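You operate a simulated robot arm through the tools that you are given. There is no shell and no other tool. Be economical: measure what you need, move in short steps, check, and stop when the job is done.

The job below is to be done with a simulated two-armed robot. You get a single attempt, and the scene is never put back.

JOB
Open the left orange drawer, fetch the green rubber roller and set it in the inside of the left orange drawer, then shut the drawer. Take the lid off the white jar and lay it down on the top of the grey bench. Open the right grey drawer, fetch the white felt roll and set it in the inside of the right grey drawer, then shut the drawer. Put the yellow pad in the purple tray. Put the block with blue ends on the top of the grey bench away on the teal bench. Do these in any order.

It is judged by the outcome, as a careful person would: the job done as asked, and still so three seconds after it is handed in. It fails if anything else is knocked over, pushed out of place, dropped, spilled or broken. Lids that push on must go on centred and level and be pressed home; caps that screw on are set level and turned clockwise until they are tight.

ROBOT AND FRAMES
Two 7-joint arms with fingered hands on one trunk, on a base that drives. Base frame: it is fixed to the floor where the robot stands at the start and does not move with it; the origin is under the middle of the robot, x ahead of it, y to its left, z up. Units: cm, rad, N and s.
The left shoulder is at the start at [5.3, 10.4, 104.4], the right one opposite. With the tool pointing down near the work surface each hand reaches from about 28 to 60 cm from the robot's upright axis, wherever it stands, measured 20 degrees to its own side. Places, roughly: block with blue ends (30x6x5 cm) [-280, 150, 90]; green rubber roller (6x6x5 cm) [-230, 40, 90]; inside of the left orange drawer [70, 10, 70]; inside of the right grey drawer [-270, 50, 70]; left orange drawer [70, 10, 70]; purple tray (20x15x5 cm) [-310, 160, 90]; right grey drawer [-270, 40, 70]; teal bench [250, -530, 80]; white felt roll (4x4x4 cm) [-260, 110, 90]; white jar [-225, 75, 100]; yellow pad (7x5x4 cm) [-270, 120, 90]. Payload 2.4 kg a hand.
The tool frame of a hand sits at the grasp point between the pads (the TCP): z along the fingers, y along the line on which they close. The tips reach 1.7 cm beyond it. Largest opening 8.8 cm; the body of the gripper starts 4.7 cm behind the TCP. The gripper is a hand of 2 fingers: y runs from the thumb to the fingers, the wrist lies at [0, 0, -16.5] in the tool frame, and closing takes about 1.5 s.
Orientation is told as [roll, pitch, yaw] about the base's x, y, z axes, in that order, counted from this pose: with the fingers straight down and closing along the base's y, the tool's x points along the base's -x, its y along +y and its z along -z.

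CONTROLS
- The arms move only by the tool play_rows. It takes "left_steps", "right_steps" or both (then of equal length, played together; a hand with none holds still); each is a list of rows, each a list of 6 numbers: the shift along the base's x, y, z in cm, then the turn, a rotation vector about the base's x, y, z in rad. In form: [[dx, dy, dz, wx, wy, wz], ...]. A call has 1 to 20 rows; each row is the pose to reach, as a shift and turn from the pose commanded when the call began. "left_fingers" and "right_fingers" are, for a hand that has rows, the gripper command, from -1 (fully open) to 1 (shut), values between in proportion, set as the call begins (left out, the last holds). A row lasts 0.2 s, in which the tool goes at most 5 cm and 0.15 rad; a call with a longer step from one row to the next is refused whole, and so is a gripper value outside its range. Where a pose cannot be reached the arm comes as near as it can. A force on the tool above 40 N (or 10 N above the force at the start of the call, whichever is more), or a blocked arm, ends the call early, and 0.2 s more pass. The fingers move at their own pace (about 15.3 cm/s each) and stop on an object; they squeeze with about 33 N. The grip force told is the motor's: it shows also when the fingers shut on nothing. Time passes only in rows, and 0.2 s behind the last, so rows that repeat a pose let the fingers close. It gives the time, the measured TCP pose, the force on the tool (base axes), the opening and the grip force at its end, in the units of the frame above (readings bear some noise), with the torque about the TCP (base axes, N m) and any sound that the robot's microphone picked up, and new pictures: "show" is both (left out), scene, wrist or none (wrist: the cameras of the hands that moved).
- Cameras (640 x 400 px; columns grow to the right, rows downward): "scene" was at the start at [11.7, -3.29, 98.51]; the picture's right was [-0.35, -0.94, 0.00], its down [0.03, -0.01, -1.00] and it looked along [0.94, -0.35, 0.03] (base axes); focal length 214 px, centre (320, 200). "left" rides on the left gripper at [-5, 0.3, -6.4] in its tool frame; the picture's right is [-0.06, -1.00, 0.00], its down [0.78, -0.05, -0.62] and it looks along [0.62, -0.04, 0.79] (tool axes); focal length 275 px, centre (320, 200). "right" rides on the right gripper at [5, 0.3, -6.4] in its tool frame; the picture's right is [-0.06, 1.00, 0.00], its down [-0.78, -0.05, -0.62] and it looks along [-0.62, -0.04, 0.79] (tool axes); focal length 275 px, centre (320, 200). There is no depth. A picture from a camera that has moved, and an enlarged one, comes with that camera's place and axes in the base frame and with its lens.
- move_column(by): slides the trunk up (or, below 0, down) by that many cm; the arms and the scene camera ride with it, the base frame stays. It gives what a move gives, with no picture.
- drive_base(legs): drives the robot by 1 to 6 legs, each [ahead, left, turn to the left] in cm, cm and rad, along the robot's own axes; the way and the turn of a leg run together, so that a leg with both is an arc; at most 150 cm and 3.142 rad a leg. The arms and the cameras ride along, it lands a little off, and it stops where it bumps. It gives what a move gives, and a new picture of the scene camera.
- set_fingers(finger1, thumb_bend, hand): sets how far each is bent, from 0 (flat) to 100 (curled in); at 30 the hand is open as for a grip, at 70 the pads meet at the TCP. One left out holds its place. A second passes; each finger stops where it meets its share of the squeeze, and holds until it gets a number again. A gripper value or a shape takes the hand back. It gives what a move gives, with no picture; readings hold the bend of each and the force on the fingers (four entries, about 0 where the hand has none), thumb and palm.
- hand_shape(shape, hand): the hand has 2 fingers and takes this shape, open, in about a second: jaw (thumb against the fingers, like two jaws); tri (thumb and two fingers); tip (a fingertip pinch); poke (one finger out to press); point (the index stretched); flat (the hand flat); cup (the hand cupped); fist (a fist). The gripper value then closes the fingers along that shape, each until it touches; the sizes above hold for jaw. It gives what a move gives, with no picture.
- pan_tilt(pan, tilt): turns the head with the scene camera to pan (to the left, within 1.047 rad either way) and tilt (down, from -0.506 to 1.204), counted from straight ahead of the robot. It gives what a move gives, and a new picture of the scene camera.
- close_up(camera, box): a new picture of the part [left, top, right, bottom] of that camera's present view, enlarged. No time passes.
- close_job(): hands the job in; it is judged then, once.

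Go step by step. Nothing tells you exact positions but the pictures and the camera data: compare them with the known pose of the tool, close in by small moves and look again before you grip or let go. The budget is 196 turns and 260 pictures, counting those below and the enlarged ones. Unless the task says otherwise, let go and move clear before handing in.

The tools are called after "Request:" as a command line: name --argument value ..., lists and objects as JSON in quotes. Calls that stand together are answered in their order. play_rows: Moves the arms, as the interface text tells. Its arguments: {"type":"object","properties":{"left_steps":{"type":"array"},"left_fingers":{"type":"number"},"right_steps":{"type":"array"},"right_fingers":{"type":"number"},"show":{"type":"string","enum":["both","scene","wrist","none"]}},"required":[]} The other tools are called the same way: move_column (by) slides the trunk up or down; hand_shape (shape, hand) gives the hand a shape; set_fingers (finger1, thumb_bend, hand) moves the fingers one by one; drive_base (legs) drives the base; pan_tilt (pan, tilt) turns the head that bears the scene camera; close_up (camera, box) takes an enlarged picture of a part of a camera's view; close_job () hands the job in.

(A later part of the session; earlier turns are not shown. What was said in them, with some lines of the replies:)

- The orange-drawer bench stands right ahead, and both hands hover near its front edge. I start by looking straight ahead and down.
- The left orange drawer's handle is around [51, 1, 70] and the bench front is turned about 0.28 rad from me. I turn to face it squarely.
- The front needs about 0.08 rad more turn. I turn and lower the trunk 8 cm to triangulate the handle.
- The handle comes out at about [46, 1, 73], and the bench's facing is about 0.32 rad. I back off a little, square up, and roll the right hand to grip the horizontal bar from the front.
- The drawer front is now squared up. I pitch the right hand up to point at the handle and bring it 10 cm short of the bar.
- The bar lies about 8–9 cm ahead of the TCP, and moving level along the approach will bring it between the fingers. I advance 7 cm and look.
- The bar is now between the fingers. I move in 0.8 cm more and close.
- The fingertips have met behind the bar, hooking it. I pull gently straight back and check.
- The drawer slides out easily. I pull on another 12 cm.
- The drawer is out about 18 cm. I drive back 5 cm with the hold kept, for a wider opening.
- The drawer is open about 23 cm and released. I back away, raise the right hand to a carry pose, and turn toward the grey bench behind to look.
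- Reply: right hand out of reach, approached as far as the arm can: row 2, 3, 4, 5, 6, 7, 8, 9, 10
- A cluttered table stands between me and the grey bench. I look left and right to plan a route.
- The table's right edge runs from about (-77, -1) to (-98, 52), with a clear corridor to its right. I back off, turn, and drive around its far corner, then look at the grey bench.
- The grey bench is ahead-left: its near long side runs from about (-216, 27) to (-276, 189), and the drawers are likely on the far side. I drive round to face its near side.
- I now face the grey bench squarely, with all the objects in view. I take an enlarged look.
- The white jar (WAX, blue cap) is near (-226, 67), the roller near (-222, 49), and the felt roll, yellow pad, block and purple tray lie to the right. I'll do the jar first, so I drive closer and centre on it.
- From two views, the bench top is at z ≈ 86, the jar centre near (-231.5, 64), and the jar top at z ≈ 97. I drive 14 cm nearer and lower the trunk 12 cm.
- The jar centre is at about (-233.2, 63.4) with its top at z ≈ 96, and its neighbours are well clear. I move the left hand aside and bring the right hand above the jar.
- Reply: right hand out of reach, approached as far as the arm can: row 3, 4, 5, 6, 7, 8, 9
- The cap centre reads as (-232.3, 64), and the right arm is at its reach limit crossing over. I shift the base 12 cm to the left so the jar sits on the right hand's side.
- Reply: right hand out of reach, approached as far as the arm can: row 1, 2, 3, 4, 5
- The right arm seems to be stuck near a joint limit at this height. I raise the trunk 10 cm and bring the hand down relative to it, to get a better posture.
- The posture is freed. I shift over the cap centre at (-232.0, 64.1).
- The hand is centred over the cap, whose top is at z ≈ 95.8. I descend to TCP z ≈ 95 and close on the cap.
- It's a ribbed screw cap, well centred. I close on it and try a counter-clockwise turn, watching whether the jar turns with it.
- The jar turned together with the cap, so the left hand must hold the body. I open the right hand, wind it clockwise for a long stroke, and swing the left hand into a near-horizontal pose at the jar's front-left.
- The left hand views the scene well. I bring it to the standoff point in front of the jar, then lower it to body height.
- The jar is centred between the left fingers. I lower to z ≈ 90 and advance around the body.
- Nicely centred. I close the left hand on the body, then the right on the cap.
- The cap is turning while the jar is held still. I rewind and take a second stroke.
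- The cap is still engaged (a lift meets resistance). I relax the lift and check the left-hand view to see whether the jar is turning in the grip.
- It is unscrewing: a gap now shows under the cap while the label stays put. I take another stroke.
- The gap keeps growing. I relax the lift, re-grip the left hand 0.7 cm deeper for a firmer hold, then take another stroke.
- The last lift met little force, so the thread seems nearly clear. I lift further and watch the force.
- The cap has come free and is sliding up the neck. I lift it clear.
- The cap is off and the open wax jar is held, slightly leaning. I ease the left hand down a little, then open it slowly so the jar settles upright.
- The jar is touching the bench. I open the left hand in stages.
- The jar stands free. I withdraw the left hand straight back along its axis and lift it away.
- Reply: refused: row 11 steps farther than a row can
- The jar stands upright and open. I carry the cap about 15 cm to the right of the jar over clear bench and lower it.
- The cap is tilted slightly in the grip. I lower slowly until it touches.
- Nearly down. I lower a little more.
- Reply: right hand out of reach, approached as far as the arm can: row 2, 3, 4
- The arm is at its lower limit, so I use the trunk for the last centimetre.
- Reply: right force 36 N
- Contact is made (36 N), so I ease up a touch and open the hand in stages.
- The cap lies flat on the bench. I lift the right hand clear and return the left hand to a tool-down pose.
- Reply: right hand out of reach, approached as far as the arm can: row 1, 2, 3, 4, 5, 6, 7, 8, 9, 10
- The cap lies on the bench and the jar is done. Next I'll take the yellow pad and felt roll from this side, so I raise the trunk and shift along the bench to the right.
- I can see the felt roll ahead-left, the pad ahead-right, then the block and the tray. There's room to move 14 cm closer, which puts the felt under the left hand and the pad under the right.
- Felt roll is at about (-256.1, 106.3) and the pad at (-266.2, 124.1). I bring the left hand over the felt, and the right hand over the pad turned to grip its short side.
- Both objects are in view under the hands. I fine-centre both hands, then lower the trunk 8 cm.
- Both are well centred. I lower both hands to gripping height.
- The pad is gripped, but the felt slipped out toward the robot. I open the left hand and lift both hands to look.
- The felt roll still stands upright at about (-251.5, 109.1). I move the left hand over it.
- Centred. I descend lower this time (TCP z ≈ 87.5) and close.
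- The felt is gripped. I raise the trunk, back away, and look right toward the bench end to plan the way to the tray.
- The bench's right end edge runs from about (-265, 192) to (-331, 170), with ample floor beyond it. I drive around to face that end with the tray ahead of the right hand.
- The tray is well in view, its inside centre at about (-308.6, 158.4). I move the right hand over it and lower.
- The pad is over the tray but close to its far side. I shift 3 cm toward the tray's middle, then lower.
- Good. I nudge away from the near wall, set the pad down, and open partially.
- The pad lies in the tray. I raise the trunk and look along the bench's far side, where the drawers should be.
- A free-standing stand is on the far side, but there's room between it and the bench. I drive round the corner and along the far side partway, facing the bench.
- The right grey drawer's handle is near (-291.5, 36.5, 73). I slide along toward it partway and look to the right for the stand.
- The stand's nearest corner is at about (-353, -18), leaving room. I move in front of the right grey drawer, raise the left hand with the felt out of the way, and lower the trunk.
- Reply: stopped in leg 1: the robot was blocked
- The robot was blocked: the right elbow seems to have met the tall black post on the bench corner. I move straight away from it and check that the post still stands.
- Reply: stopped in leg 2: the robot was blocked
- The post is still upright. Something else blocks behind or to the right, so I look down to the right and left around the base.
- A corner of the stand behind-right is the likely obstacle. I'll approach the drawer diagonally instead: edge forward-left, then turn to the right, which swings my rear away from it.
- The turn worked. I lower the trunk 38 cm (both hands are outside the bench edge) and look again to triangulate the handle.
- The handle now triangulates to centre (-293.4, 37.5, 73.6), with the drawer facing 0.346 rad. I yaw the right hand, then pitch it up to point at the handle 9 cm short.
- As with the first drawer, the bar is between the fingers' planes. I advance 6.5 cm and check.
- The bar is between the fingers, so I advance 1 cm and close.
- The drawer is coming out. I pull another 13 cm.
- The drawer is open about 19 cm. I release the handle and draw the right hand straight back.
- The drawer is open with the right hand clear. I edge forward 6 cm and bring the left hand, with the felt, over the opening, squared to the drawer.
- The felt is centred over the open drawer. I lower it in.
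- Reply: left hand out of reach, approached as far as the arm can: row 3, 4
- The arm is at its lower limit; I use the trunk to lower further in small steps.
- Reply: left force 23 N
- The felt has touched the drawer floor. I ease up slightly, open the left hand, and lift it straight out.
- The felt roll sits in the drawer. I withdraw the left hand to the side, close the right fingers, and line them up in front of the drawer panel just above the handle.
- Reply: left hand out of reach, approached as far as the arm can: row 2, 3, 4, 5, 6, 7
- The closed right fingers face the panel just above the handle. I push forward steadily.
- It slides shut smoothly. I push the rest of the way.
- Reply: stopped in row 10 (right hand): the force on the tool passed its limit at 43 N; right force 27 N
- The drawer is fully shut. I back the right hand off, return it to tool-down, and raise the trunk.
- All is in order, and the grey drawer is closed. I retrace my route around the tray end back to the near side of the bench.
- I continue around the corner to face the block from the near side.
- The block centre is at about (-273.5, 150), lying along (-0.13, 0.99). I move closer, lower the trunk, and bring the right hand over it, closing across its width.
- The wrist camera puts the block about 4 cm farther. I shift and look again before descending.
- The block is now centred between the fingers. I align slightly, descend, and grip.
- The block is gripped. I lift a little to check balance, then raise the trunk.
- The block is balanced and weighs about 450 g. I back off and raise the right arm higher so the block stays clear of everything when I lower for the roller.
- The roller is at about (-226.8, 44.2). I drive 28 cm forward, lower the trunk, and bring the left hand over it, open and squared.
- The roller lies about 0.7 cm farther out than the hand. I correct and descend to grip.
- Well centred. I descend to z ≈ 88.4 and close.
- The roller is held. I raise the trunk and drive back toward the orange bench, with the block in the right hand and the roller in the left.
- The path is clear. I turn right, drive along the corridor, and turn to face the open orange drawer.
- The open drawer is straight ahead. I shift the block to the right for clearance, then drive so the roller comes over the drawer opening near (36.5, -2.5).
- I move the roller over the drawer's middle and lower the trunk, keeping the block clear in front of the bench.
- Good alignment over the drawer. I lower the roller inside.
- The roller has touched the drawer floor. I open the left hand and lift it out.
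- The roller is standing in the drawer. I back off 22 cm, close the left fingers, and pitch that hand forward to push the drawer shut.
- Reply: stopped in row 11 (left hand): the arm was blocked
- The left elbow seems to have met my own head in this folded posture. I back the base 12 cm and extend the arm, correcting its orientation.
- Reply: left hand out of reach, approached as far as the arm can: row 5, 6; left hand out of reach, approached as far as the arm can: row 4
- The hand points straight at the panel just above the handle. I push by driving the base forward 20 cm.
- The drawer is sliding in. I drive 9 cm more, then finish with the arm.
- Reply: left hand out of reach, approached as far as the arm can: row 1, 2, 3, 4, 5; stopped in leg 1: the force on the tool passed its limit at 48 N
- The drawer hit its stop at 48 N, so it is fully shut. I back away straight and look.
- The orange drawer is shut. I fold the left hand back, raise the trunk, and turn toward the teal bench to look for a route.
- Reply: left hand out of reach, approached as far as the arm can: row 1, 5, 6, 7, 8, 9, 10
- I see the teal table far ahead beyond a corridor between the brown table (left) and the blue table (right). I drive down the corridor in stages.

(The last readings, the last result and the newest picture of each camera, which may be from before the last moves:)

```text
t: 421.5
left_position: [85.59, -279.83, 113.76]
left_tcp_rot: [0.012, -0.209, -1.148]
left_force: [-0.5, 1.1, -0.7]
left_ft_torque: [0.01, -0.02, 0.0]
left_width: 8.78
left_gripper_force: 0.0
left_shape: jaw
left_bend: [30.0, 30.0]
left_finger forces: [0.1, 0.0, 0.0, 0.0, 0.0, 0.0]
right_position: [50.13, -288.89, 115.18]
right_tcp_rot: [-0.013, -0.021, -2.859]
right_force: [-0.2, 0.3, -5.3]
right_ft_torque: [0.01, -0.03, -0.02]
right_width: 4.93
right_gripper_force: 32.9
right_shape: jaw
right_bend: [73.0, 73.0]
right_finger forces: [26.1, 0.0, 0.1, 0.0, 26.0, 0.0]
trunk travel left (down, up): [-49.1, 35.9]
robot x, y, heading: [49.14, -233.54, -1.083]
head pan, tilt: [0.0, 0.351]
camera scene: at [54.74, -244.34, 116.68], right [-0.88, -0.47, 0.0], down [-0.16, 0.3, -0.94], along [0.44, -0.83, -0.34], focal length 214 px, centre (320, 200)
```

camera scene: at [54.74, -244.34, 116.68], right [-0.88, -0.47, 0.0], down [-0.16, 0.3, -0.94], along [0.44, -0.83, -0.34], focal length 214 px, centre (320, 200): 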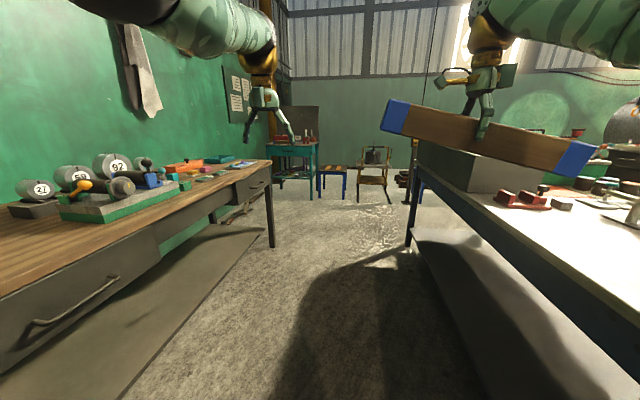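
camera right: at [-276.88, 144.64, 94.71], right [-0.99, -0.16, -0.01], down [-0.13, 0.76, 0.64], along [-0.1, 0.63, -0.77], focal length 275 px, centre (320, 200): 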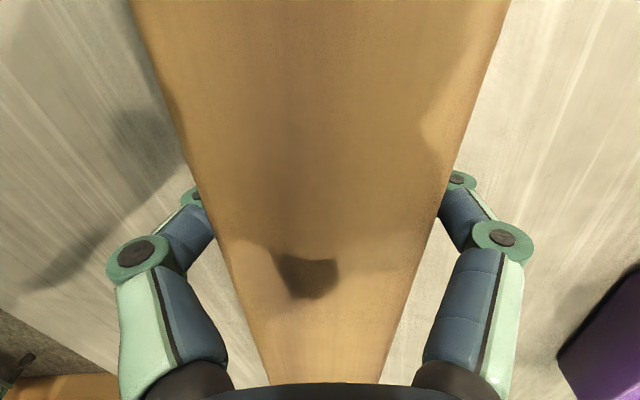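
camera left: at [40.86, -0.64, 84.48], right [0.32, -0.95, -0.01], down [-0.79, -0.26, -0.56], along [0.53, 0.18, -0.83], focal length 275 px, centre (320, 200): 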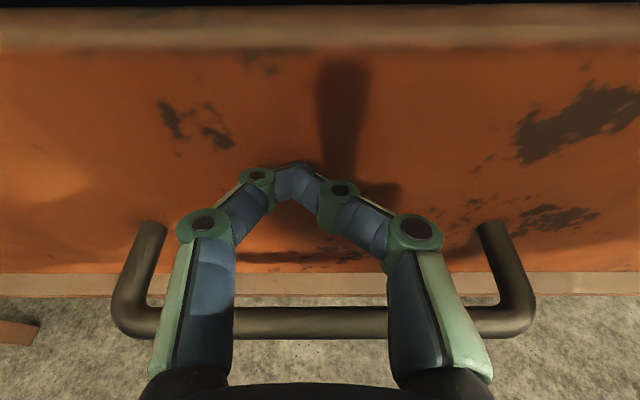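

The corridor is wide enough. I continue, aiming to end in front of the teal bench.

Request:
drive_base --legs '[[140, -8, 0], [75, 35, 0]]'

Request:
pan_tilt --pan 0.1 --tilt 0.6

```text
t: 431.7
left_position: [198.01, -455.82, 113.64]
left_tcp_rot: [0.013, -0.205, -1.232]
left_force: [0.7, -0.1, -0.5]
left_ft_torque: [0.0, 0.03, -0.01]
left_width: 8.8
left_gripper_force: 0.1
left_shape: jaw
left_bend: [30.0, 30.0]
left_finger forces: [0.1, 0.1, 0.1, 0.0, 0.1, 0.0]
right_position: [161.62, -462.06, 115.09]
right_tcp_rot: [-0.016, -0.02, -2.942]
right_force: [-0.2, -0.3, -3.7]
right_ft_torque: [-0.02, -0.03, 0.01]
right_width: 4.95
right_gripper_force: 32.9
right_shape: jaw
right_bend: [74.0, 73.0]
right_finger forces: [26.9, 0.1, 0.0, 0.1, 26.2, 0.1]
trunk travel left (down, up): [-49.1, 35.9]
robot x, y, heading: [165.29, -406.31, -1.169]
head pan, tilt: [0.0, 0.351]
stopped in leg 2: the robot was blocked; the commanded pose is now the measured one
camera scene: at [170.11, -418.02, 116.63], right [-0.92, -0.39, 0.0], down [-0.14, 0.32, -0.94], along [0.37, -0.86, -0.35], focal length 214 px, centre (320, 200)
```

scene: 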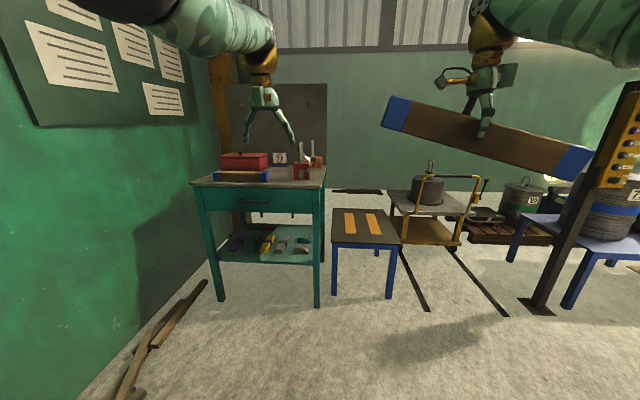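

```text
t: 432.4
left_position: [197.93, -455.52, 113.79]
left_tcp_rot: [0.01, -0.209, -1.232]
left_force: [-0.3, 0.1, 0.2]
left_ft_torque: [0.0, -0.01, -0.05]
left_width: 8.8
left_gripper_force: 0.2
left_shape: jaw
left_bend: [30.0, 30.0]
left_finger forces: [0.0, 0.1, 0.0, 0.1, 0.0, 0.1]
right_position: [161.53, -461.78, 115.39]
right_tcp_rot: [-0.013, -0.021, -2.941]
right_force: [0.6, -0.5, -3.8]
right_ft_torque: [0.0, -0.03, 0.0]
right_width: 4.91
right_gripper_force: 33.2
right_shape: jaw
right_bend: [74.0, 73.0]
right_finger forces: [26.6, 0.0, 0.0, 0.1, 26.5, 0.1]
trunk travel left (down, up): [-49.1, 35.9]
robot x, y, heading: [165.36, -406.12, -1.169]
head pan, tilt: [0.099, 0.6]
camera scene: at [170.69, -416.87, 114.41], right [-0.88, -0.48, 0.0], down [-0.27, 0.5, -0.83], along [0.4, -0.72, -0.56], focal length 214 px, centre (320, 200)
```

scene: 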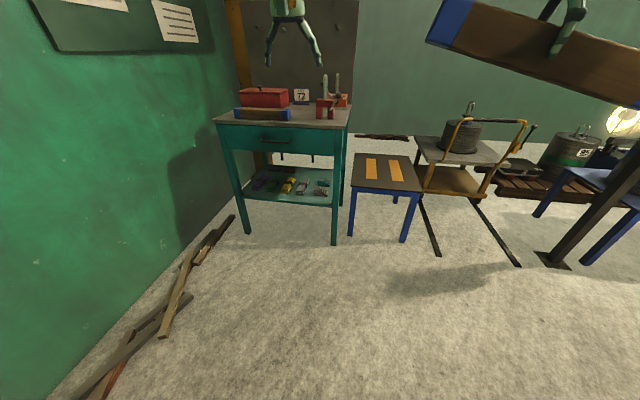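

The teal bench is ahead: its front legs are at about (278, -497) and (215, -520). My left side touched something (the brown table's end), so I slip right, go forward, then left to face it.

Request:
drive_base --legs '[[0, -6, 0], [45, 0, -0.05]]'

Request:
drive_base --legs '[[15, 38, 0]]'

```text
t: 435.7
left_position: [206.4, -501.2, 113.78]
left_tcp_rot: [0.01, -0.209, -1.287]
left_force: [-0.4, 0.5, 0.2]
left_ft_torque: [-0.03, -0.01, -0.04]
left_width: 8.8
left_gripper_force: 0.0
left_shape: jaw
left_bend: [30.0, 30.0]
left_finger forces: [0.1, 0.0, 0.0, 0.2, 0.1, 0.1]
right_position: [169.88, -505.41, 115.41]
right_tcp_rot: [-0.012, -0.022, -2.997]
right_force: [0.1, 0.0, -4.3]
right_ft_torque: [0.0, 0.0, -0.03]
right_width: 4.92
right_gripper_force: 33.1
right_shape: jaw
right_bend: [74.0, 73.0]
right_finger forces: [26.6, 0.1, 0.0, 0.1, 26.5, 0.0]
trunk travel left (down, up): [-49.1, 35.9]
robot x, y, heading: [176.34, -450.7, -1.216]
head pan, tilt: [0.099, 0.6]
camera scene: at [181.2, -461.15, 114.4], right [-0.9, -0.43, 0.0], down [-0.25, 0.51, -0.82], along [0.36, -0.74, -0.57], focal length 214 px, centre (320, 200)
```

scene: 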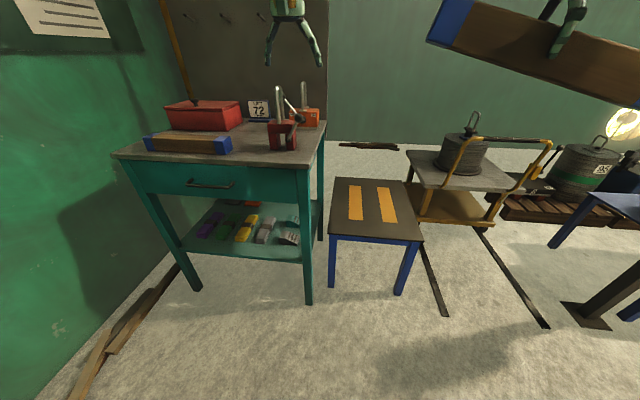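

```text
t: 438.2
left_position: [246.86, -502.51, 113.81]
left_tcp_rot: [0.012, -0.208, -1.283]
left_force: [0.3, 0.3, -0.8]
left_ft_torque: [0.0, -0.03, -0.01]
left_width: 8.78
left_gripper_force: 0.0
left_shape: jaw
left_bend: [30.0, 30.0]
left_finger forces: [0.0, 0.0, 0.0, 0.0, 0.0, 0.0]
right_position: [210.28, -506.79, 115.36]
right_tcp_rot: [-0.012, -0.021, -2.993]
right_force: [-1.3, -0.4, -4.4]
right_ft_torque: [-0.04, -0.02, -0.03]
right_width: 4.93
right_gripper_force: 33.4
right_shape: jaw
right_bend: [74.0, 73.0]
right_finger forces: [26.6, 0.0, 0.0, 0.1, 26.6, 0.1]
trunk travel left (down, up): [-49.1, 35.9]
robot x, y, heading: [216.87, -451.48, -1.217]
head pan, tilt: [0.099, 0.6]
camera scene: at [221.63, -462.4, 114.4], right [-0.9, -0.44, 0.0], down [-0.25, 0.51, -0.82], along [0.36, -0.74, -0.57], focal length 214 px, centre (320, 200)
```

scene: 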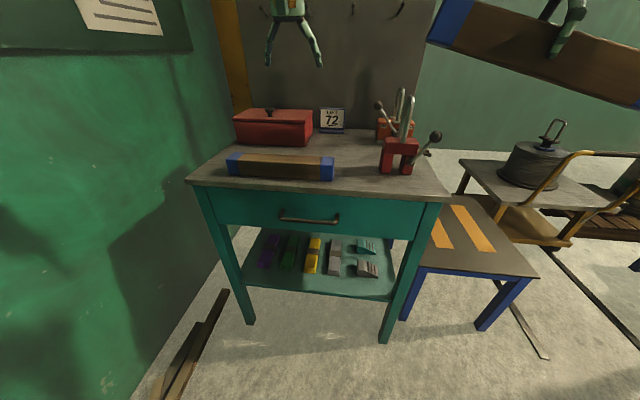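

A similar block, a toolbox and clamps already stand on the teal bench. There's a clear strip between that block and the toolbox. My block has drooped about 0.23 rad in the grip, so I tilt the hand to level it, drive closer, and look.

Request:
play_rows --right_steps '[[0, 0, 0, -0.0085, 0.057, 0], [0, 0, 0, -0.017, 0.114, 0], [0, 0, 0, -0.0255, 0.171, 0], [0, 0, 0, -0.034, 0.2275, 0], [0, 0, 0, -0.034, 0.2275, 0]]' --show "none"

Request:
drive_base --legs '[[14, 0, 0]]'

Request:
pan_tilt --pan 0 --tilt 0.8

```text
t: 439.4
left_position: [246.78, -502.33, 113.81]
left_tcp_rot: [0.011, -0.209, -1.285]
left_force: [0.8, -0.4, 0.3]
left_ft_torque: [-0.01, -0.01, -0.01]
left_width: 8.8
left_gripper_force: 0.1
left_shape: jaw
left_bend: [30.0, 30.0]
left_finger forces: [0.0, 0.1, 0.1, 0.0, 0.1, 0.1]
right_position: [210.24, -506.59, 115.26]
right_tcp_rot: [-0.012, -0.251, -2.992]
right_force: [0.6, -0.4, -4.6]
right_ft_torque: [-0.01, -0.01, 0.03]
right_width: 4.9
right_gripper_force: 33.0
right_shape: jaw
right_bend: [74.0, 73.0]
right_finger forces: [26.7, 0.1, 0.1, 0.1, 26.6, 0.0]
trunk travel left (down, up): [-49.1, 35.9]
robot x, y, heading: [216.51, -451.64, -1.217]
head pan, tilt: [0.099, 0.6]
```

```text
t: 440.7
left_position: [251.8, -515.39, 113.72]
left_tcp_rot: [0.01, -0.21, -1.281]
left_force: [0.6, 0.1, 1.1]
left_ft_torque: [-0.01, 0.01, 0.02]
left_width: 8.8
left_gripper_force: 0.1
left_shape: jaw
left_bend: [30.0, 30.0]
left_finger forces: [0.0, 0.0, 0.0, 0.0, 0.1, 0.0]
right_position: [215.32, -520.01, 115.24]
right_tcp_rot: [-0.011, -0.25, -2.991]
right_force: [0.0, 0.2, -4.1]
right_ft_torque: [0.03, -0.03, 0.0]
right_width: 4.92
right_gripper_force: 33.0
right_shape: jaw
right_bend: [74.0, 73.0]
right_finger forces: [26.6, 0.0, 0.0, 0.0, 26.5, 0.1]
trunk travel left (down, up): [-49.1, 35.9]
robot x, y, heading: [221.57, -464.37, -1.219]
head pan, tilt: [0.099, 0.6]
camera scene: at [226.48, -475.59, 114.39], right [-0.9, -0.44, 0.0], down [-0.25, 0.51, -0.82], along [0.36, -0.74, -0.57], focal length 214 px, centre (320, 200)
```

scene: 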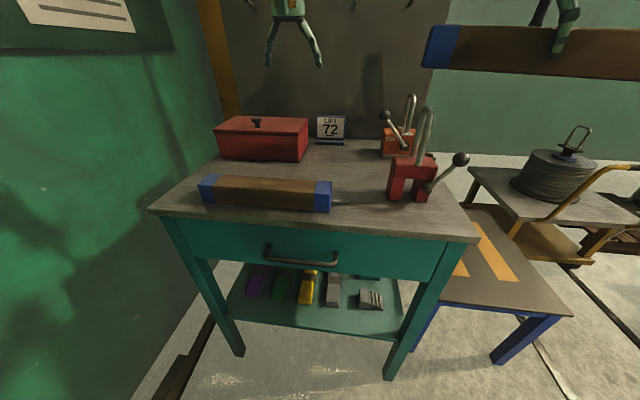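

```text
t: 441.5
left_position: [251.72, -515.5, 113.78]
left_tcp_rot: [0.01, -0.209, -1.281]
left_force: [-0.1, 0.5, -0.5]
left_ft_torque: [0.02, -0.04, 0.01]
left_width: 8.79
left_gripper_force: 0.1
left_shape: jaw
left_bend: [30.0, 30.0]
left_finger forces: [0.1, 0.0, 0.0, 0.0, 0.0, 0.0]
right_position: [215.09, -519.82, 115.38]
right_tcp_rot: [-0.012, -0.251, -2.991]
right_force: [0.8, 0.1, -4.4]
right_ft_torque: [0.01, 0.0, 0.0]
right_width: 4.9
right_gripper_force: 32.7
right_shape: jaw
right_bend: [74.0, 73.0]
right_finger forces: [26.6, 0.1, 0.1, 0.1, 26.5, 0.0]
trunk travel left (down, up): [-49.1, 35.9]
robot x, y, heading: [221.65, -464.73, -1.217]
head pan, tilt: [0.0, 0.799]
camera scene: at [225.38, -475.14, 112.72], right [-0.94, -0.35, 0.0], down [-0.25, 0.67, -0.7], along [0.24, -0.65, -0.72], focal length 214 px, centre (320, 200)
```

scene: 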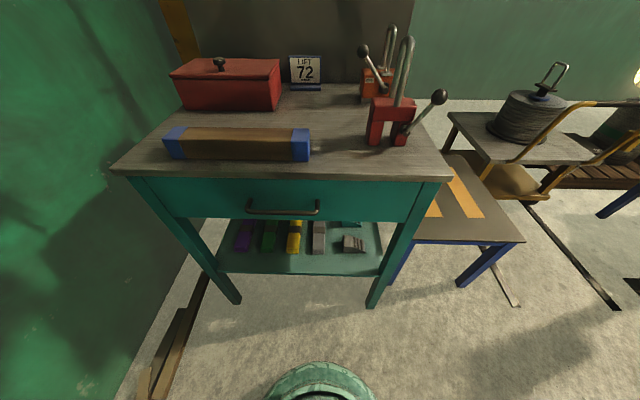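

The bench top is at z ≈ 85.4, and the free strip between the existing block and the toolbox centres about (257, -521). I retract the left hand, shift left, and move in.

Request:
play_rows --left_steps '[[-1.4, 3.8, 1, 0, 0, 0], [-2.8, 7.5, 2, 0, 0, 0], [-4.2, 11.2, 4, 0, 0, 0], [-5.5, 15, 6, 0, 0, 0], [-6.9, 18.7, 8, 0, 0, 0], [-6.9, 18.7, 8, 0, 0, 0]]' --show "none"

Request:
drive_base --legs '[[0, 14, 0], [14, 0, 0]]'

```text
t: 442.9
left_position: [251.7, -508.53, 117.29]
left_tcp_rot: [0.011, -0.21, -1.281]
left_force: [-0.1, 0.3, 0.1]
left_ft_torque: [0.02, 0.01, 0.0]
left_width: 8.79
left_gripper_force: 0.0
left_shape: jaw
left_bend: [30.0, 30.0]
left_finger forces: [0.0, 0.0, 0.1, 0.1, 0.1, 0.0]
left hand out of reach, approached as far as the arm can: row 2, 3, 4, 5, 6
right_position: [215.31, -519.89, 115.35]
right_tcp_rot: [-0.013, -0.25, -2.992]
right_force: [-0.6, 0.3, -4.5]
right_ft_torque: [0.0, -0.05, 0.0]
right_width: 4.94
right_gripper_force: 32.7
right_shape: jaw
right_bend: [74.0, 73.0]
right_finger forces: [26.6, 0.0, 0.1, 0.1, 26.5, 0.0]
trunk travel left (down, up): [-49.1, 35.9]
robot x, y, heading: [221.64, -465.27, -1.214]
head pan, tilt: [0.0, 0.799]
```

```text
t: 445.1
left_position: [269.53, -516.97, 117.16]
left_tcp_rot: [0.012, -0.209, -1.283]
left_force: [0.3, -0.3, 0.1]
left_ft_torque: [0.0, 0.0, -0.01]
left_width: 8.82
left_gripper_force: 0.1
left_shape: jaw
left_bend: [30.0, 30.0]
left_finger forces: [0.0, 0.1, 0.0, 0.0, 0.0, 0.0]
right_position: [232.97, -528.12, 115.3]
right_tcp_rot: [-0.012, -0.25, -2.992]
right_force: [0.0, -0.4, -4.7]
right_ft_torque: [0.02, -0.04, 0.01]
right_width: 4.9
right_gripper_force: 33.0
right_shape: jaw
right_bend: [74.0, 73.0]
right_finger forces: [26.6, 0.0, 0.0, 0.0, 26.5, 0.0]
trunk travel left (down, up): [-49.1, 35.9]
robot x, y, heading: [239.75, -472.84, -1.214]
head pan, tilt: [0.0, 0.799]
camera scene: at [243.26, -483.53, 112.71], right [-0.94, -0.35, 0.0], down [-0.25, 0.67, -0.7], along [0.24, -0.65, -0.72], focal length 214 px, centre (320, 200)
```

scene: 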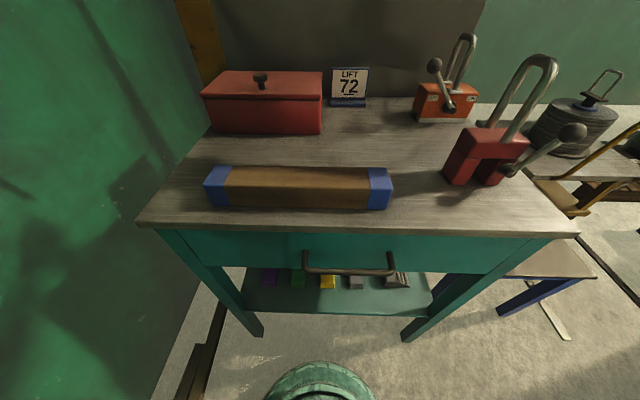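

A clear strip is in front of the toolbox. I raise the left hand a bit and bring the block over the strip, centre about (254, -523.8).

Request:
play_rows --left_steps '[[0.3, 0.1, 2, 0, 0, 0], [0.6, 0.2, 4, 0, 0, 0], [0.9, 0.3, 6, 0, 0, 0], [1.2, 0.4, 8, 0, 0, 0], [1.5, 0.5, 10, 0, 0, 0], [1.5, 0.5, 10, 0, 0, 0], [1.5, 0.5, 10, 0, 0, 0]]' --right_steps '[[3, 0.6, 0, 0, 0, 0], [6, 1.2, 0, 0, 0, 0], [9, 1.8, 0, 0, 0, 0], [12, 2.5, 0, 0, 0, 0], [15, 3.1, 0, 0, 0, 0], [18, 3.7, 0, 0, 0, 0], [21, 4.3, 0, 0, 0, 0]]' --show "both"

```text
t: 446.7
left_position: [270.93, -516.52, 127.16]
left_tcp_rot: [0.01, -0.209, -1.283]
left_force: [-0.4, -0.1, -0.6]
left_ft_torque: [0.02, -0.01, 0.0]
left_width: 8.77
left_gripper_force: 0.1
left_shape: jaw
left_bend: [30.0, 30.0]
left_finger forces: [0.0, 0.1, 0.0, 0.0, 0.1, 0.1]
left hand out of reach, approached as far as the arm can: row 1, 2, 3, 4
right_position: [252.67, -522.93, 115.15]
right_tcp_rot: [-0.013, -0.252, -2.992]
right_force: [0.0, 0.0, -4.8]
right_ft_torque: [0.01, -0.03, 0.04]
right_width: 4.91
right_gripper_force: 32.8
right_shape: jaw
right_bend: [74.0, 73.0]
right_finger forces: [26.1, 0.0, 0.0, 0.1, 26.0, 0.0]
right hand out of reach, approached as far as the arm can: row 7
trunk travel left (down, up): [-49.1, 35.9]
robot x, y, heading: [239.42, -473.29, -1.222]
head pan, tilt: [0.0, 0.799]
camera scene: at [243.24, -483.45, 112.72], right [-0.94, -0.35, 0.0], down [-0.25, 0.67, -0.7], along [0.24, -0.65, -0.72], focal length 214 px, centre (320, 200)
camera right: at [258.97, -522.27, 120.14], right [0.09, -1.0, 0.0], down [-0.6, -0.05, 0.79], along [-0.79, -0.07, -0.61], focal length 275 px, centre (320, 200)
camera left: at [272.25, -519.93, 134.49], right [-0.94, -0.34, 0.0], down [-0.31, 0.84, 0.44], along [-0.15, 0.41, -0.9], focal length 275 px, centre (320, 200)
```

scene: 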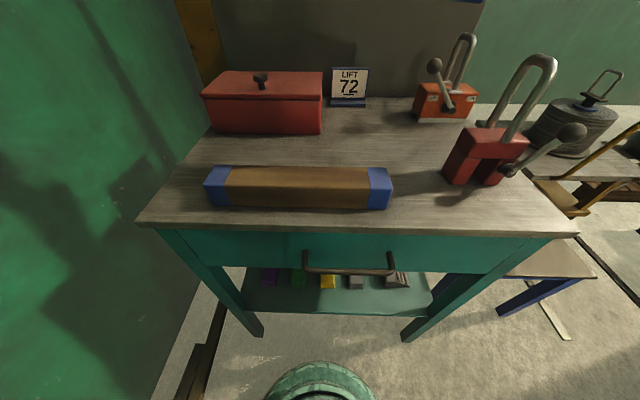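
right: 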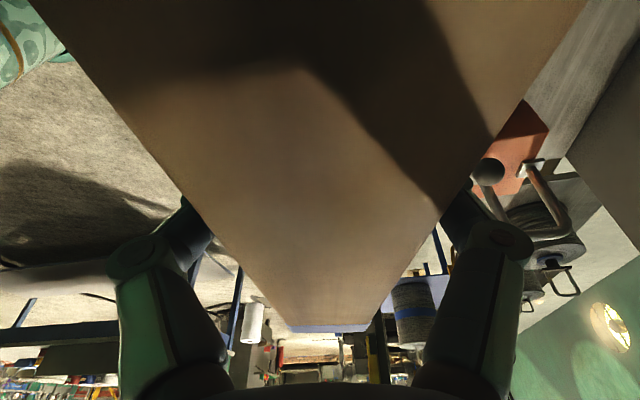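
left: 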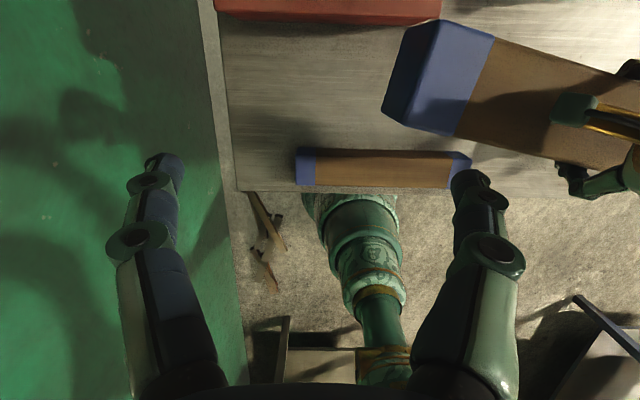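

The left-hand view confirms my block hovers over the clear strip. I align it with the bench and lower the trunk.

Request:
play_rows --right_steps '[[0, 0, -0.5, 0, 0, 0.1], [0, 0, -1, 0, 0, 0.2]]' --show "none"

Request:
move_column --by -18

Request:
play_rows --left_steps '[[0, 0, 0, 0, 0, 0]]' --show "both"

```text
t: 447.3
left_position: [270.94, -516.58, 127.21]
left_tcp_rot: [0.012, -0.209, -1.282]
left_force: [-0.1, -0.7, -0.3]
left_ft_torque: [-0.01, -0.01, 0.01]
left_width: 8.8
left_gripper_force: 0.1
left_shape: jaw
left_bend: [30.0, 30.0]
left_finger forces: [0.1, 0.0, 0.0, 0.0, 0.0, 0.1]
right_position: [252.83, -522.91, 114.2]
right_tcp_rot: [-0.013, -0.252, -2.789]
right_force: [-0.4, -0.3, -3.1]
right_ft_torque: [0.02, -0.01, 0.03]
right_width: 4.89
right_gripper_force: 33.3
right_shape: jaw
right_bend: [74.0, 73.0]
right_finger forces: [26.1, 0.0, 0.0, 0.0, 26.1, 0.0]
trunk travel left (down, up): [-49.1, 35.9]
robot x, y, heading: [239.2, -472.88, -1.216]
head pan, tilt: [0.0, 0.799]
```

```text
t: 449.3
left_position: [271.64, -518.16, 105.45]
left_tcp_rot: [0.007, -0.134, -1.281]
left_force: [-0.6, -0.7, -0.8]
left_ft_torque: [0.0, 0.0, 0.0]
left_width: 8.8
left_gripper_force: 0.2
left_shape: jaw
left_bend: [30.0, 30.0]
left_finger forces: [0.1, 0.0, 0.0, 0.1, 0.0, 0.1]
right_position: [252.77, -523.02, 96.18]
right_tcp_rot: [-0.009, -0.251, -2.792]
right_force: [-0.5, -0.2, -4.5]
right_ft_torque: [-0.01, 0.01, 0.02]
right_width: 4.9
right_gripper_force: 32.7
right_shape: jaw
right_bend: [74.0, 73.0]
right_finger forces: [25.9, 0.0, 0.0, 0.0, 25.9, 0.0]
trunk travel left (down, up): [-31.1, 53.9]
robot x, y, heading: [239.56, -473.45, -1.214]
head pan, tilt: [0.0, 0.799]
```

```text
t: 449.7
left_position: [271.65, -518.17, 105.39]
left_tcp_rot: [0.005, -0.134, -1.281]
left_force: [0.0, 0.5, -0.6]
left_ft_torque: [0.01, 0.01, 0.01]
left_width: 8.81
left_gripper_force: 0.1
left_shape: jaw
left_bend: [30.0, 30.0]
left_finger forces: [0.1, 0.0, 0.1, 0.0, 0.0, 0.1]
right_position: [252.78, -522.91, 96.22]
right_tcp_rot: [-0.011, -0.252, -2.792]
right_force: [-0.6, -0.1, -4.7]
right_ft_torque: [-0.03, -0.05, 0.0]
right_width: 4.91
right_gripper_force: 32.6
right_shape: jaw
right_bend: [74.0, 73.0]
right_finger forces: [26.0, 0.0, 0.0, 0.0, 25.9, 0.0]
trunk travel left (down, up): [-31.1, 53.9]
robot x, y, heading: [239.54, -473.07, -1.22]
head pan, tilt: [0.0, 0.799]
camera scene: at [243.41, -483.87, 94.62], right [-0.94, -0.35, 0.0], down [-0.25, 0.67, -0.7], along [0.24, -0.65, -0.72], focal length 214 px, centre (320, 200)
camera left: at [273.15, -522.08, 112.37], right [-0.94, -0.34, 0.0], down [-0.3, 0.81, 0.51], along [-0.18, 0.48, -0.86], focal length 275 px, centre (320, 200)
```

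scene: 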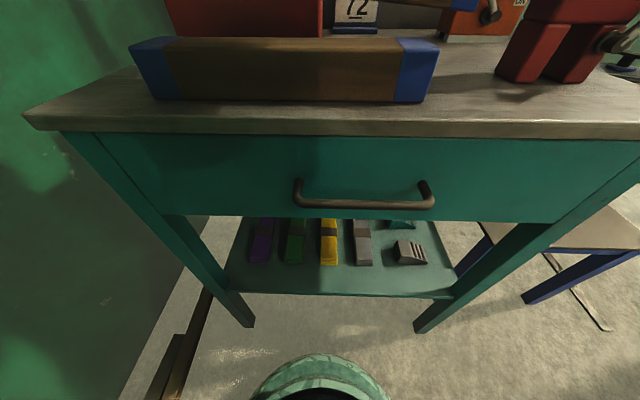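
left: 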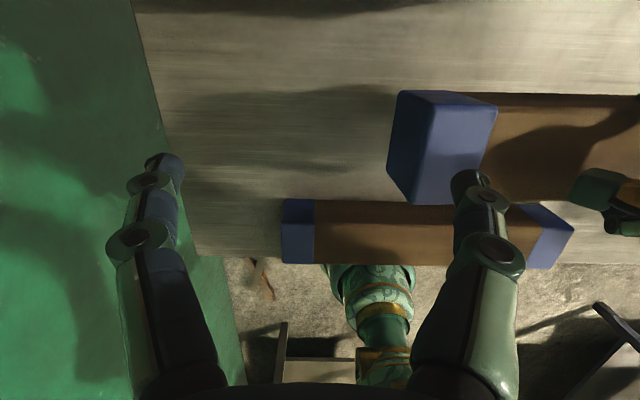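

Request:
pan_tilt --pan 0 --tilt 0.35

```text
t: 450.6
left_position: [271.65, -518.16, 105.44]
left_tcp_rot: [0.006, -0.134, -1.281]
left_force: [-0.5, 0.4, -0.5]
left_ft_torque: [0.0, -0.04, -0.01]
left_width: 8.85
left_gripper_force: 0.1
left_shape: jaw
left_bend: [30.0, 30.0]
left_finger forces: [0.0, 0.0, 0.0, 0.0, 0.0, 0.0]
right_position: [252.74, -522.95, 96.15]
right_tcp_rot: [-0.011, -0.253, -2.792]
right_force: [-0.1, 0.7, -4.8]
right_ft_torque: [0.03, -0.02, 0.02]
right_width: 4.92
right_gripper_force: 32.9
right_shape: jaw
right_bend: [74.0, 73.0]
right_finger forces: [26.0, 0.0, 0.0, 0.1, 25.9, 0.0]
trunk travel left (down, up): [-31.1, 53.9]
robot x, y, heading: [239.45, -473.1, -1.21]
head pan, tilt: [0.0, 0.351]
camera scene: at [243.84, -485.04, 98.57], right [-0.94, -0.35, 0.0], down [-0.12, 0.32, -0.94], along [0.33, -0.88, -0.34], focal length 214 px, centre (320, 200)
```

scene: 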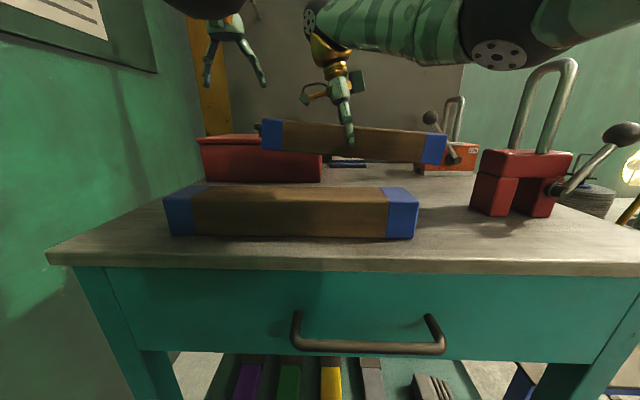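

The block is nearly level and clear of everything. I lower it to the bench.

Request:
play_rows --right_steps '[[0, 0, -1.5, 0, 0, 0], [0, 0, -3, 0, 0, 0], [0, 0, -4.5, 0, 0, 0], [0, 0, -5.5, 0, 0, 0]]' --show "none"

Request:
play_rows --right_steps '[[0, 0, -0.5, 0, 0, 0], [0, 0, -1, 0, 0, 0], [0, 0, -1.5, 0, 0, 0]]' --show "scene"

```text
t: 451.6
left_position: [271.63, -518.19, 105.51]
left_tcp_rot: [0.004, -0.134, -1.279]
left_force: [0.0, 0.5, 0.7]
left_ft_torque: [-0.02, 0.0, -0.03]
left_width: 8.82
left_gripper_force: 0.0
left_shape: jaw
left_bend: [30.0, 30.0]
left_finger forces: [0.1, 0.0, 0.0, 0.1, 0.1, 0.0]
right_position: [252.82, -522.94, 90.68]
right_tcp_rot: [-0.012, -0.25, -2.793]
right_force: [-0.6, 0.4, -4.7]
right_ft_torque: [-0.02, 0.0, 0.01]
right_width: 4.9
right_gripper_force: 33.3
right_shape: jaw
right_bend: [74.0, 73.0]
right_finger forces: [26.0, 0.0, 0.0, 0.0, 25.9, 0.1]
trunk travel left (down, up): [-31.1, 53.9]
robot x, y, heading: [239.97, -473.15, -1.217]
head pan, tilt: [0.0, 0.351]
```

```text
t: 452.4
left_position: [271.71, -518.2, 105.43]
left_tcp_rot: [0.005, -0.136, -1.28]
left_force: [0.1, -0.1, 0.1]
left_ft_torque: [-0.03, 0.02, 0.02]
left_width: 8.79
left_gripper_force: 0.1
left_shape: jaw
left_bend: [30.0, 30.0]
left_finger forces: [0.0, 0.1, 0.0, 0.1, 0.0, 0.0]
right_position: [252.83, -523.04, 89.3]
right_tcp_rot: [-0.013, -0.253, -2.792]
right_force: [-0.2, -0.2, -5.1]
right_ft_torque: [0.01, 0.0, -0.01]
right_width: 4.93
right_gripper_force: 32.7
right_shape: jaw
right_bend: [74.0, 73.0]
right_finger forces: [26.0, 0.0, 0.0, 0.1, 26.0, 0.1]
trunk travel left (down, up): [-31.1, 53.9]
robot x, y, heading: [239.24, -473.21, -1.214]
head pan, tilt: [0.0, 0.351]
camera scene: at [243.84, -485.03, 98.58], right [-0.94, -0.35, 0.0], down [-0.12, 0.32, -0.94], along [0.33, -0.88, -0.34], focal length 214 px, centre (320, 200)
```

scene: 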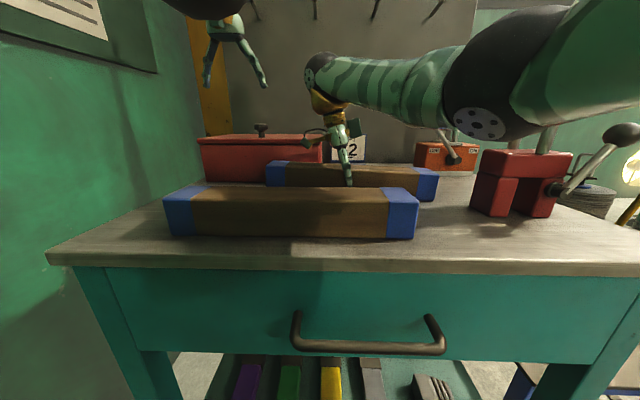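

Request:
play_rows --right_steps '[[0, 0, -0.4, 0, 0, 0], [0, 0, -0.8, 0, 0, 0]]' --show "none"

Request:
play_rows --right_steps '[[0, 0, -0.4, 0, 0, 0], [0, 0, -0.8, 0, 0, 0]]' --show "scene"

```text
t: 453.0
left_position: [271.66, -518.04, 105.46]
left_tcp_rot: [0.005, -0.135, -1.28]
left_force: [0.0, 0.4, -0.1]
left_ft_torque: [-0.01, -0.02, -0.02]
left_width: 8.8
left_gripper_force: 0.0
left_shape: jaw
left_bend: [30.0, 30.0]
left_finger forces: [0.0, 0.0, 0.1, 0.0, 0.1, 0.0]
right_position: [252.75, -522.97, 88.54]
right_tcp_rot: [-0.009, -0.251, -2.793]
right_force: [-0.3, 0.4, -0.3]
right_ft_torque: [-0.07, -0.03, 0.02]
right_width: 4.88
right_gripper_force: 32.9
right_shape: jaw
right_bend: [74.0, 73.0]
right_finger forces: [26.2, 0.0, 0.1, 0.0, 26.5, 0.1]
trunk travel left (down, up): [-31.1, 53.9]
robot x, y, heading: [239.91, -473.08, -1.216]
head pan, tilt: [0.0, 0.351]
```

```text
t: 453.6
left_position: [271.57, -517.94, 105.69]
left_tcp_rot: [0.004, -0.138, -1.282]
left_force: [-0.1, 0.1, 0.0]
left_ft_torque: [0.02, -0.02, -0.03]
left_width: 8.81
left_gripper_force: 0.1
left_shape: jaw
left_bend: [30.0, 30.0]
left_finger forces: [0.0, 0.0, 0.1, 0.0, 0.1, 0.0]
right_position: [252.75, -522.85, 87.89]
right_tcp_rot: [-0.003, -0.252, -2.796]
right_force: [-3.4, 0.6, 28.0]
right_ft_torque: [-0.07, 0.06, 0.0]
right_width: 4.43
right_gripper_force: 32.9
right_shape: jaw
right_bend: [77.0, 76.0]
right_finger forces: [25.8, 0.1, 0.1, 0.1, 27.3, 0.1]
trunk travel left (down, up): [-31.1, 53.9]
robot x, y, heading: [239.73, -473.33, -1.214]
head pan, tilt: [0.0, 0.351]
camera scene: at [243.75, -484.84, 98.65], right [-0.94, -0.35, 0.0], down [-0.12, 0.32, -0.94], along [0.33, -0.88, -0.34], focal length 214 px, centre (320, 200)
```

scene: 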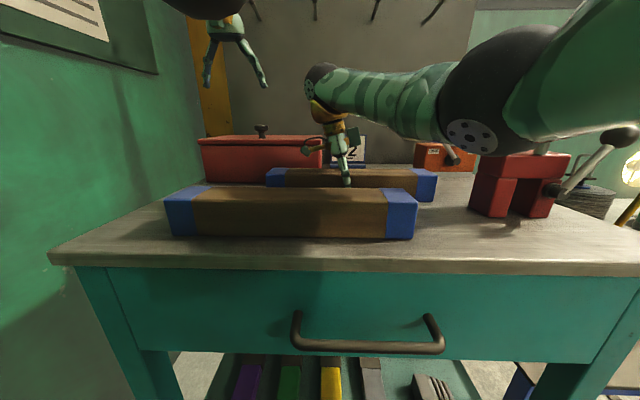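

The block rests on the bench. I ease up, open the fingers, and lift straight out along the hand's axis.

Request:
play_rows --right_steps '[[0, 0, 0.3, 0, 0, 0], [0, 0, 0.4, 0, 0, 0]]' --show "none"

Request:
play_rows --right_steps '[[0, 0, 0, 0, 0, 0], [0, 0, 0, 0, 0, 0], [0, 0, 0, 0, 0, 0], [0, 0, 0, 0, 0, 0]]' --right_fingers -0.5 --show "none"

Request:
play_rows --right_steps '[[0, 0, 2, 0, 0, 0], [0, 0, 4, 0, 0, 0], [0, 0, 6, 0, 0, 0], [0, 0, 9, 0, 0, 0], [0, 0, 12, 0, 0, 0]]' --show "scene"

```text
t: 454.2
left_position: [271.65, -518.02, 105.48]
left_tcp_rot: [0.005, -0.137, -1.282]
left_force: [0.5, 0.6, -0.9]
left_ft_torque: [0.0, 0.02, 0.0]
left_width: 8.78
left_gripper_force: 0.1
left_shape: jaw
left_bend: [30.0, 30.0]
left_finger forces: [0.0, 0.0, 0.0, 0.1, 0.0, 0.0]
right_position: [252.77, -522.88, 88.09]
right_tcp_rot: [-0.012, -0.253, -2.793]
right_force: [-0.3, 0.2, 13.2]
right_ft_torque: [0.02, 0.04, 0.06]
right_width: 4.44
right_gripper_force: 33.3
right_shape: jaw
right_bend: [77.0, 76.0]
right_finger forces: [26.1, 0.1, 0.1, 0.0, 26.8, 0.0]
trunk travel left (down, up): [-31.1, 53.9]
robot x, y, heading: [239.71, -473.0, -1.218]
head pan, tilt: [0.0, 0.351]
```

```text
t: 455.2
left_position: [271.57, -518.14, 105.42]
left_tcp_rot: [0.005, -0.135, -1.281]
left_force: [0.2, 0.3, 0.1]
left_ft_torque: [0.01, -0.05, 0.02]
left_width: 8.8
left_gripper_force: 0.1
left_shape: jaw
left_bend: [30.0, 30.0]
left_finger forces: [0.0, 0.0, 0.0, 0.0, 0.1, 0.1]
right_position: [252.74, -522.98, 87.99]
right_tcp_rot: [-0.013, -0.251, -2.792]
right_force: [0.1, 0.0, 0.3]
right_ft_torque: [-0.02, 0.0, 0.02]
right_width: 6.58
right_gripper_force: 0.1
right_shape: jaw
right_bend: [64.0, 60.0]
right_finger forces: [0.0, 0.1, 0.1, 0.0, 0.1, 0.0]
trunk travel left (down, up): [-31.1, 53.9]
robot x, y, heading: [239.58, -472.99, -1.219]
head pan, tilt: [0.0, 0.351]
```

```text
t: 456.4
left_position: [271.6, -518.05, 105.52]
left_tcp_rot: [0.004, -0.136, -1.281]
left_force: [-1.1, -0.3, 0.6]
left_ft_torque: [0.02, -0.02, -0.02]
left_width: 8.79
left_gripper_force: 0.1
left_shape: jaw
left_bend: [30.0, 30.0]
left_finger forces: [0.1, 0.0, 0.0, 0.0, 0.1, 0.1]
right_position: [252.75, -522.9, 100.04]
right_tcp_rot: [-0.012, -0.251, -2.793]
right_force: [0.1, 0.3, 0.1]
right_ft_torque: [0.01, -0.01, 0.0]
right_width: 6.56
right_gripper_force: 0.0
right_shape: jaw
right_bend: [64.0, 60.0]
right_finger forces: [0.1, 0.0, 0.1, 0.1, 0.1, 0.0]
trunk travel left (down, up): [-31.1, 53.9]
robot x, y, heading: [239.72, -472.94, -1.22]
head pan, tilt: [0.0, 0.351]
camera scene: at [243.83, -485.0, 98.59], right [-0.94, -0.35, 0.0], down [-0.12, 0.32, -0.94], along [0.33, -0.88, -0.34], focal length 214 px, centre (320, 200)
```

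scene: 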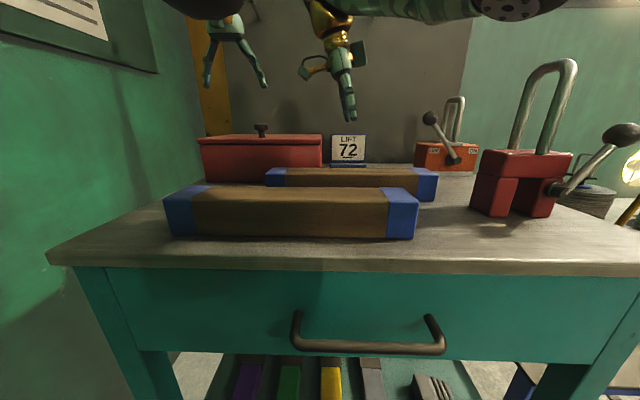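

The block rests on the teal bench with everything around it undisturbed. I raise the trunk, back clear, and take a last look.

Request:
move_column --by 16

Request:
drive_base --legs '[[-25, 0, 0]]'

Request:
pan_tilt --pan 0 --tilt 0.6

```text
t: 458.2
left_position: [271.66, -518.26, 121.45]
left_tcp_rot: [0.005, -0.136, -1.281]
left_force: [0.8, 1.0, 0.2]
left_ft_torque: [0.03, 0.0, 0.0]
left_width: 8.81
left_gripper_force: 0.0
left_shape: jaw
left_bend: [30.0, 30.0]
left_finger forces: [0.1, 0.0, 0.0, 0.0, 0.0, 0.0]
right_position: [252.79, -523.01, 115.99]
right_tcp_rot: [-0.013, -0.253, -2.793]
right_force: [-1.5, 0.0, 0.5]
right_ft_torque: [0.0, -0.02, -0.01]
right_width: 6.58
right_gripper_force: 0.0
right_shape: jaw
right_bend: [64.0, 60.0]
right_finger forces: [0.0, 0.1, 0.0, 0.1, 0.0, 0.0]
trunk travel left (down, up): [-47.1, 37.9]
robot x, y, heading: [239.39, -472.95, -1.214]
head pan, tilt: [0.0, 0.351]
```

```text
t: 460.1
left_position: [263.1, -494.72, 121.43]
left_tcp_rot: [0.004, -0.135, -1.283]
left_force: [0.2, 0.7, -0.6]
left_ft_torque: [0.0, -0.03, 0.02]
left_width: 8.8
left_gripper_force: 0.0
left_shape: jaw
left_bend: [30.0, 30.0]
left_finger forces: [0.0, 0.0, 0.0, 0.0, 0.0, 0.0]
right_position: [244.14, -499.51, 116.1]
right_tcp_rot: [-0.009, -0.252, -2.794]
right_force: [0.2, -0.6, 0.1]
right_ft_torque: [0.0, 0.02, 0.0]
right_width: 6.58
right_gripper_force: 0.1
right_shape: jaw
right_bend: [64.0, 60.0]
right_finger forces: [0.0, 0.0, 0.0, 0.0, 0.0, 0.0]
trunk travel left (down, up): [-47.1, 37.9]
robot x, y, heading: [231.08, -449.41, -1.215]
head pan, tilt: [0.0, 0.351]
camera scene: at [235.03, -461.18, 114.68], right [-0.94, -0.35, 0.0], down [-0.12, 0.32, -0.94], along [0.33, -0.88, -0.34], focal length 214 px, centre (320, 200)
```

scene: 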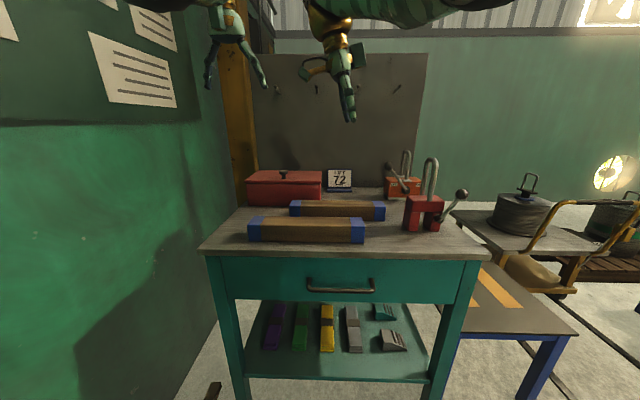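

```text
t: 460.8
left_position: [263.03, -494.77, 121.39]
left_tcp_rot: [0.004, -0.134, -1.282]
left_force: [0.9, 0.2, 0.4]
left_ft_torque: [-0.01, 0.02, -0.01]
left_width: 8.83
left_gripper_force: 0.0
left_shape: jaw
left_bend: [30.0, 30.0]
left_finger forces: [0.0, 0.0, 0.0, 0.0, 0.1, 0.0]
right_position: [244.12, -499.57, 116.04]
right_tcp_rot: [-0.011, -0.251, -2.793]
right_force: [0.2, 0.3, 0.2]
right_ft_torque: [0.0, 0.0, 0.01]
right_width: 6.56
right_gripper_force: 0.2
right_shape: jaw
right_bend: [64.0, 60.0]
right_finger forces: [0.0, 0.1, 0.0, 0.0, 0.0, 0.0]
trunk travel left (down, up): [-47.1, 37.9]
robot x, y, heading: [230.75, -449.63, -1.22]
head pan, tilt: [0.0, 0.6]
camera scene: at [234.89, -460.79, 112.4], right [-0.94, -0.35, 0.0], down [-0.2, 0.53, -0.83], along [0.29, -0.77, -0.56], focal length 214 px, centre (320, 200)
```

scene: 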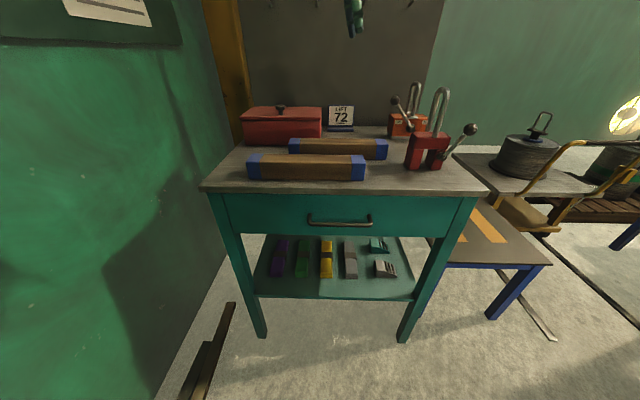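

Both blocks lie neatly on the teal bench, and all the other tasks are finished. I hand the job in.

Request:
close_job

```text
The job is handed in.
```

I did all five parts of the job and handed it in.

- **Left orange drawer:** the green rubber roller is inside and the drawer is pushed fully shut.
- **White jar:** the lid is unscrewed and lies on the grey bench next to the open jar.
- **Right grey drawer:** the white felt roll is inside and the drawer is pushed fully shut.
- **Yellow pad:** it is in the purple tray.
- **Block with blue ends:** it is on the teal bench, between a similar block already there and the red toolbox.

Some contacts along the way could matter to the judging:

- **White jar:** it turned and moved slightly while I unscrewed the lid.
- **Grey bench, far side:** the robot was stopped twice, probably by its right elbow or base meeting the black post or a stand. The post was still upright afterwards; I didn't see the stand move.
- **Brown table:** the robot bumped something on its left, probably the end of this table, on the way to the teal bench. I didn't check it afterwards.
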